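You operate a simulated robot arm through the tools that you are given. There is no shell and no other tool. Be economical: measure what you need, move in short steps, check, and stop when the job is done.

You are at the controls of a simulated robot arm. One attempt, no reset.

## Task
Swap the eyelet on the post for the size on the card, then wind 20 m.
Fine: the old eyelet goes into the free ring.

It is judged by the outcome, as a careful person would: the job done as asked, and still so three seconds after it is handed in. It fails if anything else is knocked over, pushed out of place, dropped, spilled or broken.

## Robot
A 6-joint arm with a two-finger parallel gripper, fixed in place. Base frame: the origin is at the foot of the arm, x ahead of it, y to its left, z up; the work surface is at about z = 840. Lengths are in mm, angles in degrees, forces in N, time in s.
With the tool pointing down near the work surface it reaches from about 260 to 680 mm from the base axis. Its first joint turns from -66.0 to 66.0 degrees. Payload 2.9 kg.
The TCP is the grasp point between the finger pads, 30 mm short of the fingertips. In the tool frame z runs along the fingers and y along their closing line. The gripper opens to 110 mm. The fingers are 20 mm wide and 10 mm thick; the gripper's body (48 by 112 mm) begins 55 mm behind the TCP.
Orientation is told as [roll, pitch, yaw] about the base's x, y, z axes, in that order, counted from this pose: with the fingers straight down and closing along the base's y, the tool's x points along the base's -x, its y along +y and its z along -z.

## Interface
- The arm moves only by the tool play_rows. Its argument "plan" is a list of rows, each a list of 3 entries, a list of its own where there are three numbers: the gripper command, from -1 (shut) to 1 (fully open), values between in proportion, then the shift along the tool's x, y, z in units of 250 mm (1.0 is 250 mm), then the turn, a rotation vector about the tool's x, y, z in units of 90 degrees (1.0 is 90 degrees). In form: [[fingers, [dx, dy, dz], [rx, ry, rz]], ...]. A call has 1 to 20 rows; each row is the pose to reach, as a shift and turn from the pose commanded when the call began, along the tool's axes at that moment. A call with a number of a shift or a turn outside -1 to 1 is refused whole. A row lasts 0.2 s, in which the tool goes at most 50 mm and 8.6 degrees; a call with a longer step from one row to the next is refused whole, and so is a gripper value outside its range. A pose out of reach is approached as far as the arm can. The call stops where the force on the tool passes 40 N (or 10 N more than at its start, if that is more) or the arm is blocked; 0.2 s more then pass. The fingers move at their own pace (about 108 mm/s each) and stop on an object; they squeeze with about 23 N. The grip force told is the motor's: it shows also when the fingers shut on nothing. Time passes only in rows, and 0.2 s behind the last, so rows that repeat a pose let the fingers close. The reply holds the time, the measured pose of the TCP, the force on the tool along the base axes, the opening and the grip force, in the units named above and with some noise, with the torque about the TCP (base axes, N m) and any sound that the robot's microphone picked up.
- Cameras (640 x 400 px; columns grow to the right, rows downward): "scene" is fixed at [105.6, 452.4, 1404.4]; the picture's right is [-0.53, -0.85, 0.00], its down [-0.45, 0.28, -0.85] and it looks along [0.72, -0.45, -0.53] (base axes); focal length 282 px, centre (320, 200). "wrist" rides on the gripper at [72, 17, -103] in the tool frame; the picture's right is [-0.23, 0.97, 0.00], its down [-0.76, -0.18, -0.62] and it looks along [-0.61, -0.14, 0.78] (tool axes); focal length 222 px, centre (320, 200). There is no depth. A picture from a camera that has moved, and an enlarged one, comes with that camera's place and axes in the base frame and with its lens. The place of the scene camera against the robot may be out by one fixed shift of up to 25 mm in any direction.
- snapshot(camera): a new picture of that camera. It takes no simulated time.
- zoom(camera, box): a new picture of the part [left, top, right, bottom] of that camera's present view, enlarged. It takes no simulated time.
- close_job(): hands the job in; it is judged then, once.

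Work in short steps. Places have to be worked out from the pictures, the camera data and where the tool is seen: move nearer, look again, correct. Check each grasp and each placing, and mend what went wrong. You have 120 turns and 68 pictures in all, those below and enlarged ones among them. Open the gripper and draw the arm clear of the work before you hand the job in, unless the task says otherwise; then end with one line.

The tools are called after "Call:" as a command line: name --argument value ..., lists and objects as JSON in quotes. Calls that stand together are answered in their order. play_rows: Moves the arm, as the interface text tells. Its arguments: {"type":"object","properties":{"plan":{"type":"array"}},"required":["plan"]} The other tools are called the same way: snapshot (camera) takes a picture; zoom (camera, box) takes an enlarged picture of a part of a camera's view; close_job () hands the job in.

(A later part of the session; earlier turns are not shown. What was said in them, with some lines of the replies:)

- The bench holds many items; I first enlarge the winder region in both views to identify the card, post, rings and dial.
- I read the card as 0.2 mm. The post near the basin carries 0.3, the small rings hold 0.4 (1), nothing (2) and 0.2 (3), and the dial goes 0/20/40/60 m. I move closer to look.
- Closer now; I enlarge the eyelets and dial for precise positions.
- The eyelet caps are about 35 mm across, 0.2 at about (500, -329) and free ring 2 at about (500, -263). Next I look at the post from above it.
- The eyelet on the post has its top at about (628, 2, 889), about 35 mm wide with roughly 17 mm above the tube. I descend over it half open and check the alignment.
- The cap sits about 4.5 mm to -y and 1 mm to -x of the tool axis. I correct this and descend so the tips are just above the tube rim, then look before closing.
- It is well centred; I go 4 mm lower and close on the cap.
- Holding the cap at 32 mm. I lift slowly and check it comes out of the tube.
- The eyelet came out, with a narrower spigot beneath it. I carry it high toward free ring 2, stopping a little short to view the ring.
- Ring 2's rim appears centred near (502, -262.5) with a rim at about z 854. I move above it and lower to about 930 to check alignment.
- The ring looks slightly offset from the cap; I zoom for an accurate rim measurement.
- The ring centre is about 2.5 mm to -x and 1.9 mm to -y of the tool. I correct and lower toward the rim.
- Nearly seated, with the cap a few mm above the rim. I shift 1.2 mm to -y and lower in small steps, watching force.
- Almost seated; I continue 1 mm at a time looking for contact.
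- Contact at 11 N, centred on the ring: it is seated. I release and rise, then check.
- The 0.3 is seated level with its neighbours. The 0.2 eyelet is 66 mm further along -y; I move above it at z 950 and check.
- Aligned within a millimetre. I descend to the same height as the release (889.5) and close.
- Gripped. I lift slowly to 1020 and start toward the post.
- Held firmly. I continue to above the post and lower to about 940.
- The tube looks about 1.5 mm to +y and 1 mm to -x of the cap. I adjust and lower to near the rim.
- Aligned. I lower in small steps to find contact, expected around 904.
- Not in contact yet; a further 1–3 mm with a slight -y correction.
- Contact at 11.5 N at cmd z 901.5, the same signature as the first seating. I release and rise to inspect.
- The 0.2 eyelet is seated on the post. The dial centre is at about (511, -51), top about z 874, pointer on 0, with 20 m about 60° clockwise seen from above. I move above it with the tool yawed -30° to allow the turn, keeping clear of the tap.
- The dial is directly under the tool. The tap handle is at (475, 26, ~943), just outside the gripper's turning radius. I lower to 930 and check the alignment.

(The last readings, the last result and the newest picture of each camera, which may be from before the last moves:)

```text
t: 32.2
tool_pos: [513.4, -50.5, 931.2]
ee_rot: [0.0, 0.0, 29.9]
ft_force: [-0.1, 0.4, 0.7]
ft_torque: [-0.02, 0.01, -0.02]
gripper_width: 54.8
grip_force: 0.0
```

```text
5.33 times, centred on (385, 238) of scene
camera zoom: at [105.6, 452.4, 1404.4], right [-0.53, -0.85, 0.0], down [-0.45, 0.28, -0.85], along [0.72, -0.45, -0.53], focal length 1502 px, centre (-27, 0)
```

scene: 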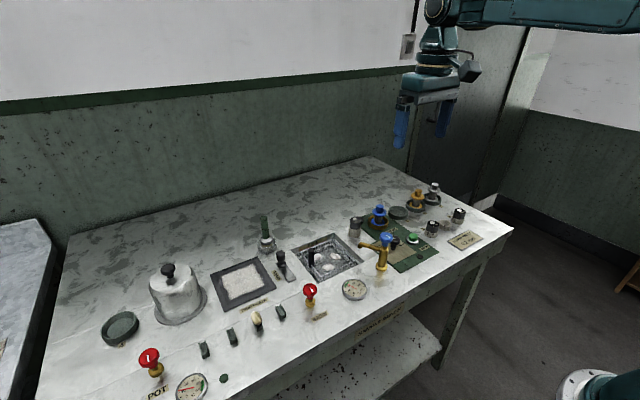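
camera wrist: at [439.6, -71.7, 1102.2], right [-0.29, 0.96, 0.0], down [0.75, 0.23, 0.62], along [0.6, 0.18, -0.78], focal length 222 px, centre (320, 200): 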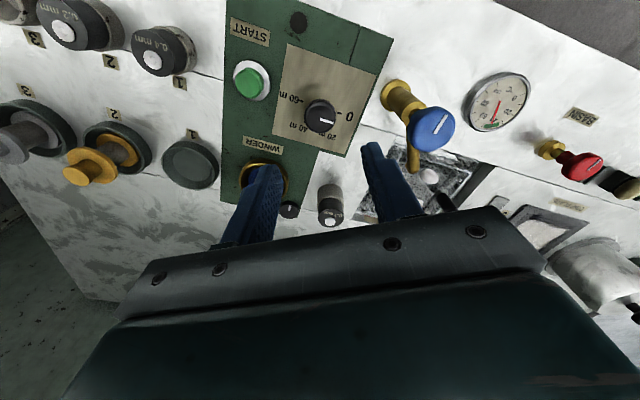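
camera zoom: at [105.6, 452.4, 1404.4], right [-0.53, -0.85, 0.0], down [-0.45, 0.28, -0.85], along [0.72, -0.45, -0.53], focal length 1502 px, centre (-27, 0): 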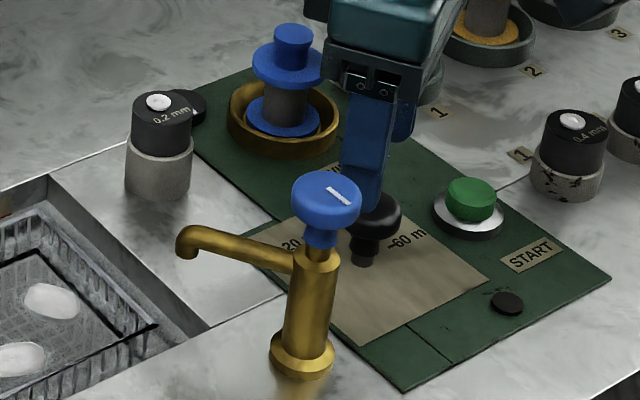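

The knob is centred within 2 mm. I nudge, descend so the tips embrace the cap, then close.

Call:
play_rows --plan '[[0, [0.004, 0.004, 0.05], [0, 0, 0]], [0, [0.004, 0.004, 0.11], [0, 0, 0]], [0, [0.004, 0.004, 0.146], [0, 0, 0]], [0, [0.004, 0.004, 0.146], [0, 0, 0]], [-0.4, [0.004, 0.004, 0.146], [0, 0, 0]], [-0.8, [0.004, 0.004, 0.146], [0, 0, 0]], [-1, [0.004, 0.004, 0.146], [0, 0, 0]], [-1, [0.004, 0.004, 0.146], [0, 0, 0]]]'

Call:
zoom --camera "wrist" --box '[240, 80, 400, 200]'

Call:
zoom --camera "scene" --box '[340, 200, 430, 275]'

```text
t: 34.0
tool_pos: [510.3, -50.8, 894.9]
ee_rot: [0.0, 0.1, 29.9]
ft_force: [-2.4, 5.3, -1.4]
ft_torque: [0.24, -0.08, 0.01]
gripper_width: 31.3
grip_force: 44.5
```

```text
3.33 times, centred on (320, 140) of wrist
camera zoom: at [439.2, -71.8, 997.6], right [-0.29, 0.96, 0.0], down [0.75, 0.23, 0.62], along [0.6, 0.18, -0.78], focal length 740 px, centre (320, 400)
```

zoom: 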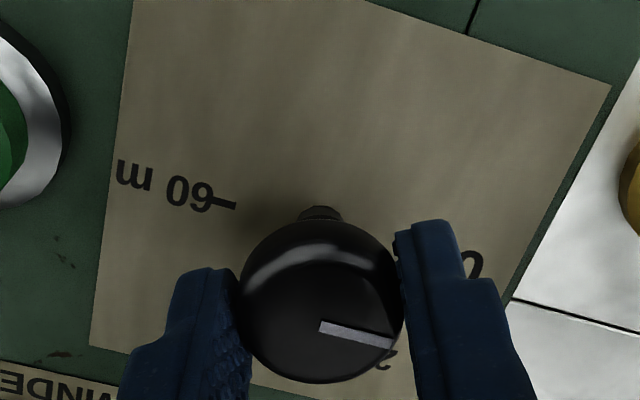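

```text
5.33 times, centred on (385, 238) of scene
camera zoom: at [105.5, 452.5, 1404.3], right [-0.53, -0.85, 0.0], down [-0.45, 0.28, -0.85], along [0.72, -0.45, -0.53], focal length 1502 px, centre (-27, 0)
```

zoom: 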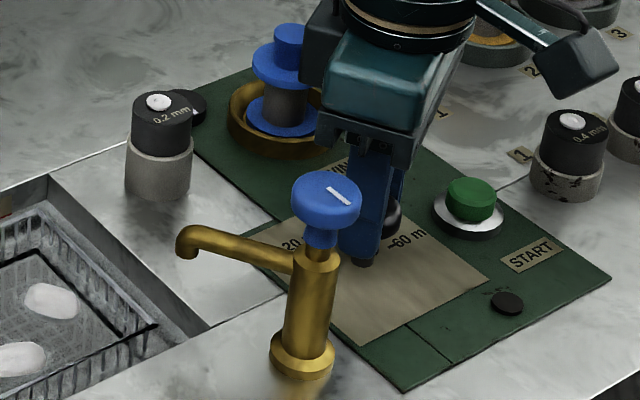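

The knob is gripped. I turn it 60° clockwise in 7.5° steps.

Call:
play_rows --plan '[[-1, [0, 0, 0], [0, 0, 0.083]], [-1, [0, 0, 0], [0, 0, 0.167]], [-1, [0, 0, 0], [0, 0, 0.25]], [-1, [0, 0, 0], [0, 0, 0.333]], [-1, [0, 0, 0], [0, 0, 0.417]], [-1, [0, 0, 0], [0, 0, 0.5]], [-1, [0, 0, 0], [0, 0, 0.583]], [-1, [0, 0, 0], [0, 0, 0.667]], [-1, [0, 0, 0], [0, 0, 0.667]]]'

Call:
snapshot --camera "wrist"

```text
t: 36.0
tool_pos: [509.6, -50.9, 895.2]
ee_rot: [-0.1, -0.2, -30.4]
ft_force: [-10.9, -4.8, 31.6]
ft_torque: [-0.1, 0.38, 0.01]
gripper_width: 31.5
grip_force: 45.0
```

```text
24 pictures are left
camera wrist: at [455.9, 1.2, 997.1], right [0.69, 0.73, 0.0], down [0.57, -0.54, 0.63], along [0.46, -0.43, -0.78], focal length 222 px, centre (320, 200)
```

wrist: 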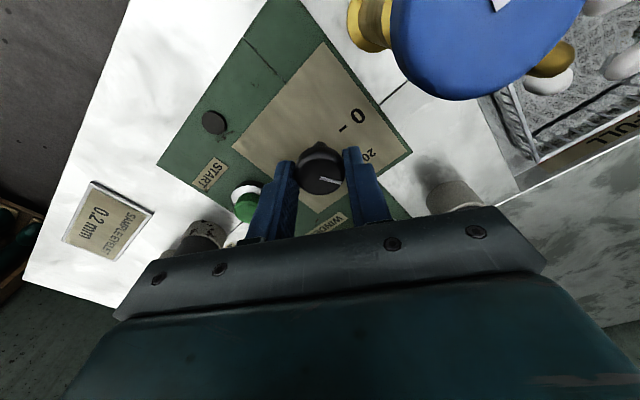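

The turn completed but there is 32 N upward at the fingers; I check from the scene and closer at the knob before releasing.

Call:
zoom --camera "scene" --box '[340, 190, 430, 265]'

Call:
zoom --camera "wrist" --box '[240, 100, 400, 220]'

```text
5.33 times, centred on (385, 228) of scene
camera zoom: at [104.8, 452.3, 1404.4], right [-0.53, -0.85, 0.0], down [-0.45, 0.28, -0.85], along [0.72, -0.45, -0.53], focal length 1502 px, centre (-27, 53)
```

zoom: 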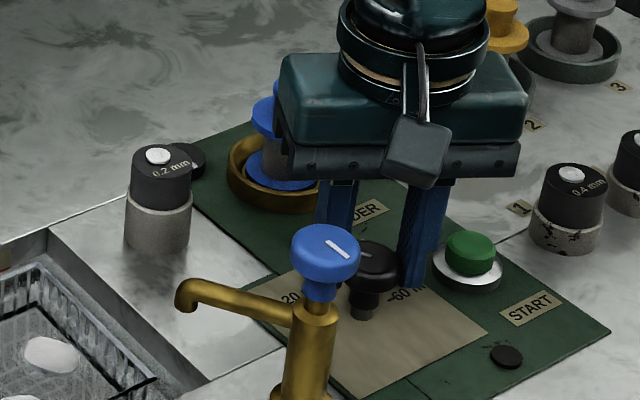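

```text
3.33 times, centred on (320, 160) of wrist
camera zoom: at [455.9, 1.2, 997.1], right [0.69, 0.73, 0.0], down [0.57, -0.54, 0.63], along [0.46, -0.43, -0.78], focal length 740 px, centre (320, 333)
```

zoom: 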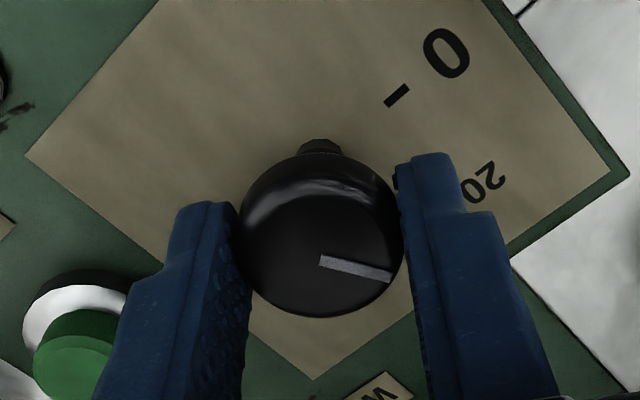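

The contact is at the knob itself (constraint force from the turn), nothing else is touched. I release and rise to read the pointer.

Call:
play_rows --plan '[[-0.6, [0, 0, 0], [0, 0, 0]], [-0.1, [0, 0, 0], [0, 0, 0]], [0, [0, 0, -0.02], [0, 0, 0]], [0, [0, 0, -0.12], [0, 0, 0]], [0, [0, 0, -0.26], [0, 0, 0]], [0, [0, 0, -0.42], [0, 0, 0]], [0, [0, 0, -0.42], [0, 0, 0]]]'

Call:
zoom --camera "wrist" --box '[240, 60, 400, 180]'

```text
t: 37.6
tool_pos: [508.8, -47.5, 1000.0]
ee_rot: [0.1, 0.0, -30.1]
ft_force: [0.5, 0.6, 0.4]
ft_torque: [0.01, -0.02, 0.0]
gripper_width: 55.1
grip_force: 0.1
```

```text
3.33 times, centred on (320, 120) of wrist
camera zoom: at [455.3, 3.1, 1101.8], right [0.68, 0.73, 0.0], down [0.57, -0.54, 0.62], along [0.45, -0.43, -0.78], focal length 740 px, centre (320, 467)
```

zoom: 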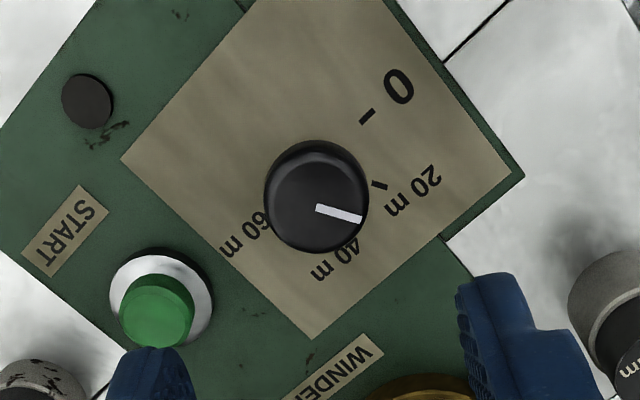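

The pointer is at about 58° versus the 20 m tick at 58–60°: set to 20 m. The START button is at about (504, -125); I move above it with fingers shut and yaw back to 0.

Call:
play_rows --plan '[[-0.5, [-0.03, -0.067, 0], [0, 0, -0.083]], [-1, [-0.065, -0.134, 0], [0, 0, -0.167]], [-1, [-0.1, -0.2, 0], [0, 0, -0.25]], [-1, [-0.129, -0.269, 0], [0, 0, -0.333]], [-1, [-0.129, -0.269, 0.1], [0, 0, -0.333]], [-1, [-0.129, -0.269, 0.194], [0, 0, -0.333]], [-1, [-0.129, -0.269, 0.194], [0, 0, -0.333]]]'

Call:
zoom --camera "wrist" --box '[240, 80, 400, 200]'

```text
t: 39.2
tool_pos: [504.3, -123.7, 948.5]
ee_rot: [0.0, -0.1, 0.0]
ft_force: [0.5, 0.8, 0.2]
ft_torque: [-0.02, -0.03, 0.04]
gripper_width: 0.0
grip_force: 22.9
```

```text
3.33 times, centred on (320, 140) of wrist
camera zoom: at [431.6, -106.5, 1051.4], right [0.23, 0.97, 0.0], down [0.76, -0.18, 0.62], along [0.61, -0.14, -0.78], focal length 740 px, centre (320, 400)
```

zoom: 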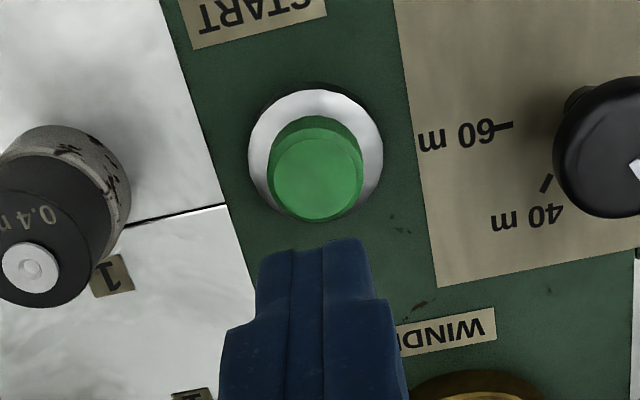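

The button is centred beneath the fingertips. I descend and press in small steps, watching force and sound.

Call:
play_rows --plan '[[-1, [0, 0, 0.1], [0, 0, 0]], [-1, [0, 0, 0.16], [0, 0, 0]], [-1, [0, 0, 0.19], [0, 0, 0]], [-1, [0, 0, 0.2], [0, 0, 0]], [-1, [0, 0, 0.21], [0, 0, 0]], [-1, [0, 0, 0.21], [0, 0, 0]]]'

```text
t: 40.6
tool_pos: [504.1, -124.6, 898.7]
ee_rot: [-0.1, 0.1, -0.1]
ft_force: [-0.5, 0.4, -0.3]
ft_torque: [0.0, 0.0, -0.02]
gripper_width: 0.0
grip_force: 23.6
```

Call:
play_rows --plan '[[-1, [0, 0, 0.008], [0, 0, 0]], [-1, [0, 0, 0.016], [0, 0, 0]], [-1, [0, 0, 0.024], [0, 0, 0]], [-1, [0, 0, 0.024], [0, 0, 0]]]'

Call:
zoom --camera "wrist" --box '[260, 100, 380, 190]'

```text
t: 41.6
tool_pos: [504.1, -123.5, 893.2]
ee_rot: [-0.1, -0.1, 0.1]
ft_force: [0.3, -0.4, 1.0]
ft_torque: [-0.01, -0.02, -0.01]
gripper_width: 0.1
grip_force: 22.3
```

```text
4.44 times, centred on (320, 145) of wrist
camera zoom: at [432.3, -107.3, 995.1], right [0.23, 0.97, 0.0], down [0.76, -0.18, 0.62], along [0.61, -0.14, -0.78], focal length 987 px, centre (320, 444)
```

zoom: 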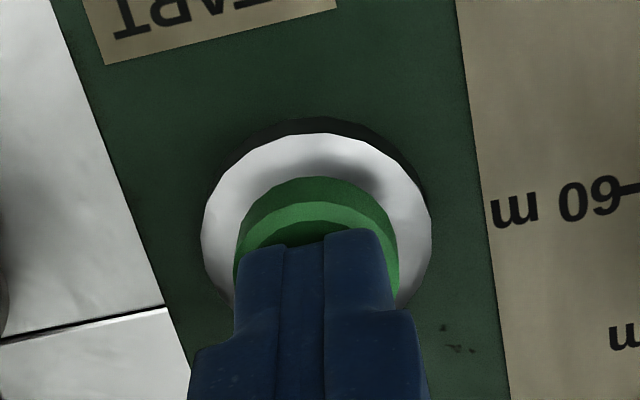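

The tips are just above the button; I continue in 1.5 mm steps.

Call:
play_rows --plan '[[-1, [0.004, 0, 0.006], [0, 0, 0]], [-1, [0.004, 0, 0.012], [0, 0, 0]], [-1, [0.004, 0, 0.018], [0, 0, 0]], [-1, [0.004, 0, 0.018], [0, 0, 0]]]'

```text
t: 42.6
tool_pos: [502.7, -124.6, 887.4]
ee_rot: [0.1, -0.1, 0.0]
ft_force: [1.3, 1.1, 2.6]
ft_torque: [0.07, -0.04, 0.02]
gripper_width: 0.0
grip_force: 23.1
heard: click
```

A click was heard. I rise and see whether the winder runs.

Call:
play_rows --plan '[[-1, [0, 0, -0.05], [0, 0, 0]], [-1, [0, 0, -0.2], [0, 0, 0]], [-1, [0, 0, -0.35], [0, 0, 0]], [-1, [0, 0, -0.5], [0, 0, 0]], [-1, [0, 0, -0.5], [0, 0, 0]]]'

Call:
zoom --camera "wrist" --box '[240, 50, 440, 200]'

Call:
zoom --camera "scene" --box '[330, 180, 480, 280]'

```text
t: 43.8
tool_pos: [502.0, -123.3, 1015.1]
ee_rot: [0.0, 0.1, -0.1]
ft_force: [0.0, 0.1, 0.8]
ft_torque: [-0.02, 0.0, -0.02]
gripper_width: 0.1
grip_force: 22.9
```

```text
2.67 times, centred on (340, 125) of wrist
camera zoom: at [430.7, -106.8, 1118.8], right [0.23, 0.97, 0.0], down [0.76, -0.18, 0.62], along [0.61, -0.14, -0.78], focal length 592 px, centre (267, 400)
```

zoom: 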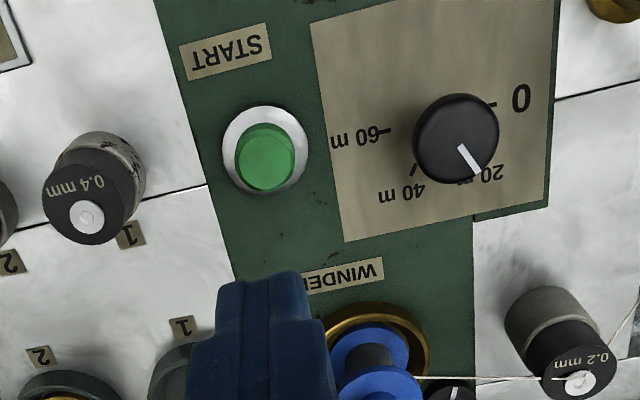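

```text
4.00 times, centred on (405, 230) of scene
camera zoom: at [105.6, 452.4, 1404.4], right [-0.53, -0.85, 0.0], down [-0.45, 0.28, -0.85], along [0.72, -0.45, -0.53], focal length 1127 px, centre (-20, 80)
```

zoom: 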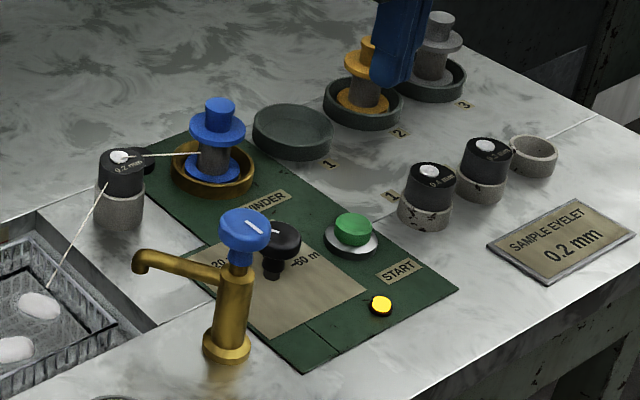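

Winding is running: the thread goes from the cocoons through the 0.2 eyelet to the bobbin, and the lamp is lit. I open, draw the arm back and wait for it to stop.

Call:
play_rows --plan '[[-0.5, [0.1, -0.05, -0.12], [0, 0, 0]], [0, [0.2, -0.1, -0.24], [0, 0, 0]], [0.5, [0.25, -0.15, -0.36], [0, 0, 0]], [1, [0.25, -0.2, -0.44], [0, 0, 0]], [1, [0.25, -0.2, -0.44], [0, 0, 0]], [1, [0.25, -0.2, -0.44], [0, 0, 0]], [1, [0.25, -0.2, -0.44], [0, 0, 0]], [1, [0.25, -0.2, -0.44], [0, 0, 0]], [1, [0.25, -0.2, -0.44], [0, 0, 0]], [1, [0.25, -0.2, -0.44], [0, 0, 0]], [1, [0.25, -0.2, -0.44], [0, 0, 0]], [1, [0.25, -0.2, -0.44], [0, 0, 0]], [1, [0.25, -0.2, -0.44], [0, 0, 0]], [1, [0.25, -0.2, -0.44], [0, 0, 0]], [1, [0.25, -0.2, -0.44], [0, 0, 0]], [1, [0.25, -0.2, -0.44], [0, 0, 0]], [1, [0.25, -0.2, -0.44], [0, 0, 0]], [1, [0.25, -0.2, -0.44], [0, 0, 0]], [1, [0.25, -0.2, -0.44], [0, 0, 0]], [1, [0.25, -0.2, -0.44], [0, 0, 0]]]'

Call:
zoom --camera "scene" --box '[330, 180, 480, 280]'

```text
t: 48.0
tool_pos: [439.2, -173.9, 1122.7]
ee_rot: [0.0, 0.1, -0.1]
ft_force: [0.4, 0.3, 0.5]
ft_torque: [0.0, 0.01, 0.01]
gripper_width: 110.0
grip_force: 0.2
```

```text
4.00 times, centred on (405, 230) of scene
camera zoom: at [105.6, 452.4, 1404.4], right [-0.53, -0.85, 0.0], down [-0.45, 0.28, -0.85], along [0.72, -0.45, -0.53], focal length 1127 px, centre (-20, 80)
```

zoom: 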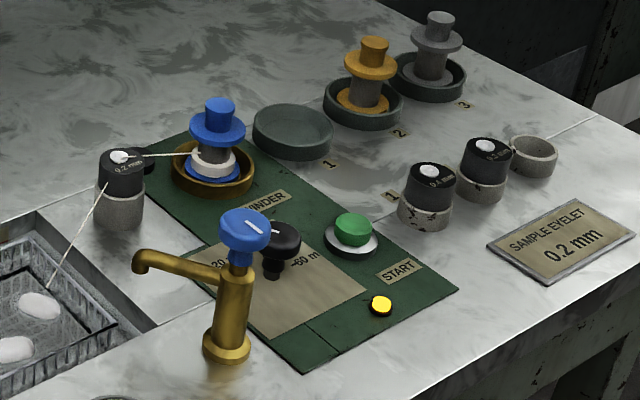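

Still winding (thread building up, lamp lit); I wait further.

Call:
play_rows --plan '[[1, [0, 0, 0], [0, 0, 0]], [1, [0, 0, 0], [0, 0, 0]], [1, [0, 0, 0], [0, 0, 0]], [1, [0, 0, 0], [0, 0, 0]], [1, [0, 0, 0], [0, 0, 0]], [1, [0, 0, 0], [0, 0, 0]], [1, [0, 0, 0], [0, 0, 0]], [1, [0, 0, 0], [0, 0, 0]], [1, [0, 0, 0], [0, 0, 0]], [1, [0, 0, 0], [0, 0, 0]], [1, [0, 0, 0], [0, 0, 0]], [1, [0, 0, 0], [0, 0, 0]], [1, [0, 0, 0], [0, 0, 0]], [1, [0, 0, 0], [0, 0, 0]], [1, [0, 0, 0], [0, 0, 0]], [1, [0, 0, 0], [0, 0, 0]], [1, [0, 0, 0], [0, 0, 0]], [1, [0, 0, 0], [0, 0, 0]], [1, [0, 0, 0], [0, 0, 0]], [1, [0, 0, 0], [0, 0, 0]]]'

Call:
play_rows --plan '[[1, [0, 0, 0], [0, 0, 0]], [1, [0, 0, 0], [0, 0, 0]], [1, [0, 0, 0], [0, 0, 0]], [1, [0, 0, 0], [0, 0, 0]], [1, [0, 0, 0], [0, 0, 0]], [1, [0, 0, 0], [0, 0, 0]], [1, [0, 0, 0], [0, 0, 0]], [1, [0, 0, 0], [0, 0, 0]], [1, [0, 0, 0], [0, 0, 0]], [1, [0, 0, 0], [0, 0, 0]], [1, [0, 0, 0], [0, 0, 0]], [1, [0, 0, 0], [0, 0, 0]], [1, [0, 0, 0], [0, 0, 0]], [1, [0, 0, 0], [0, 0, 0]], [1, [0, 0, 0], [0, 0, 0]], [1, [0, 0, 0], [0, 0, 0]], [1, [0, 0, 0], [0, 0, 0]], [1, [0, 0, 0], [0, 0, 0]], [1, [0, 0, 0], [0, 0, 0]], [1, [0, 0, 0], [0, 0, 0]]]'

Call:
zoom --camera "scene" --box '[330, 180, 480, 280]'

```text
t: 52.2
tool_pos: [440.5, -174.4, 1122.1]
ee_rot: [0.0, -0.1, -0.1]
ft_force: [-0.5, 0.1, -0.2]
ft_torque: [0.03, 0.01, -0.01]
gripper_width: 109.8
grip_force: 0.0
```

```text
t: 56.4
tool_pos: [440.5, -173.9, 1122.8]
ee_rot: [0.0, 0.0, 0.0]
ft_force: [0.0, 0.3, 0.3]
ft_torque: [0.0, 0.01, 0.01]
gripper_width: 110.1
grip_force: 0.1
```

```text
4.00 times, centred on (405, 230) of scene
camera zoom: at [105.6, 452.4, 1404.4], right [-0.53, -0.85, 0.0], down [-0.45, 0.28, -0.85], along [0.72, -0.45, -0.53], focal length 1127 px, centre (-20, 80)
```

zoom: 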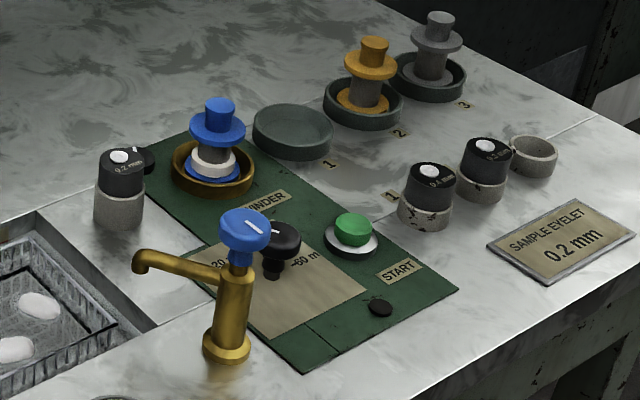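

The winder has stopped by itself: lamp off, thread on the bobbin. The 0.2 mm eyelet is on the post, the 0.3 mm is in ring 2, and the arm is clear with the gripper open.

Call:
close_job

```text
The job is handed in.
```

The 0.2 mm eyelet named on the card is now on the post and the old 0.3 mm one is in free ring 2. The dial was set to 20 m, and the winder ran and stopped on its own with thread on the bobbin.
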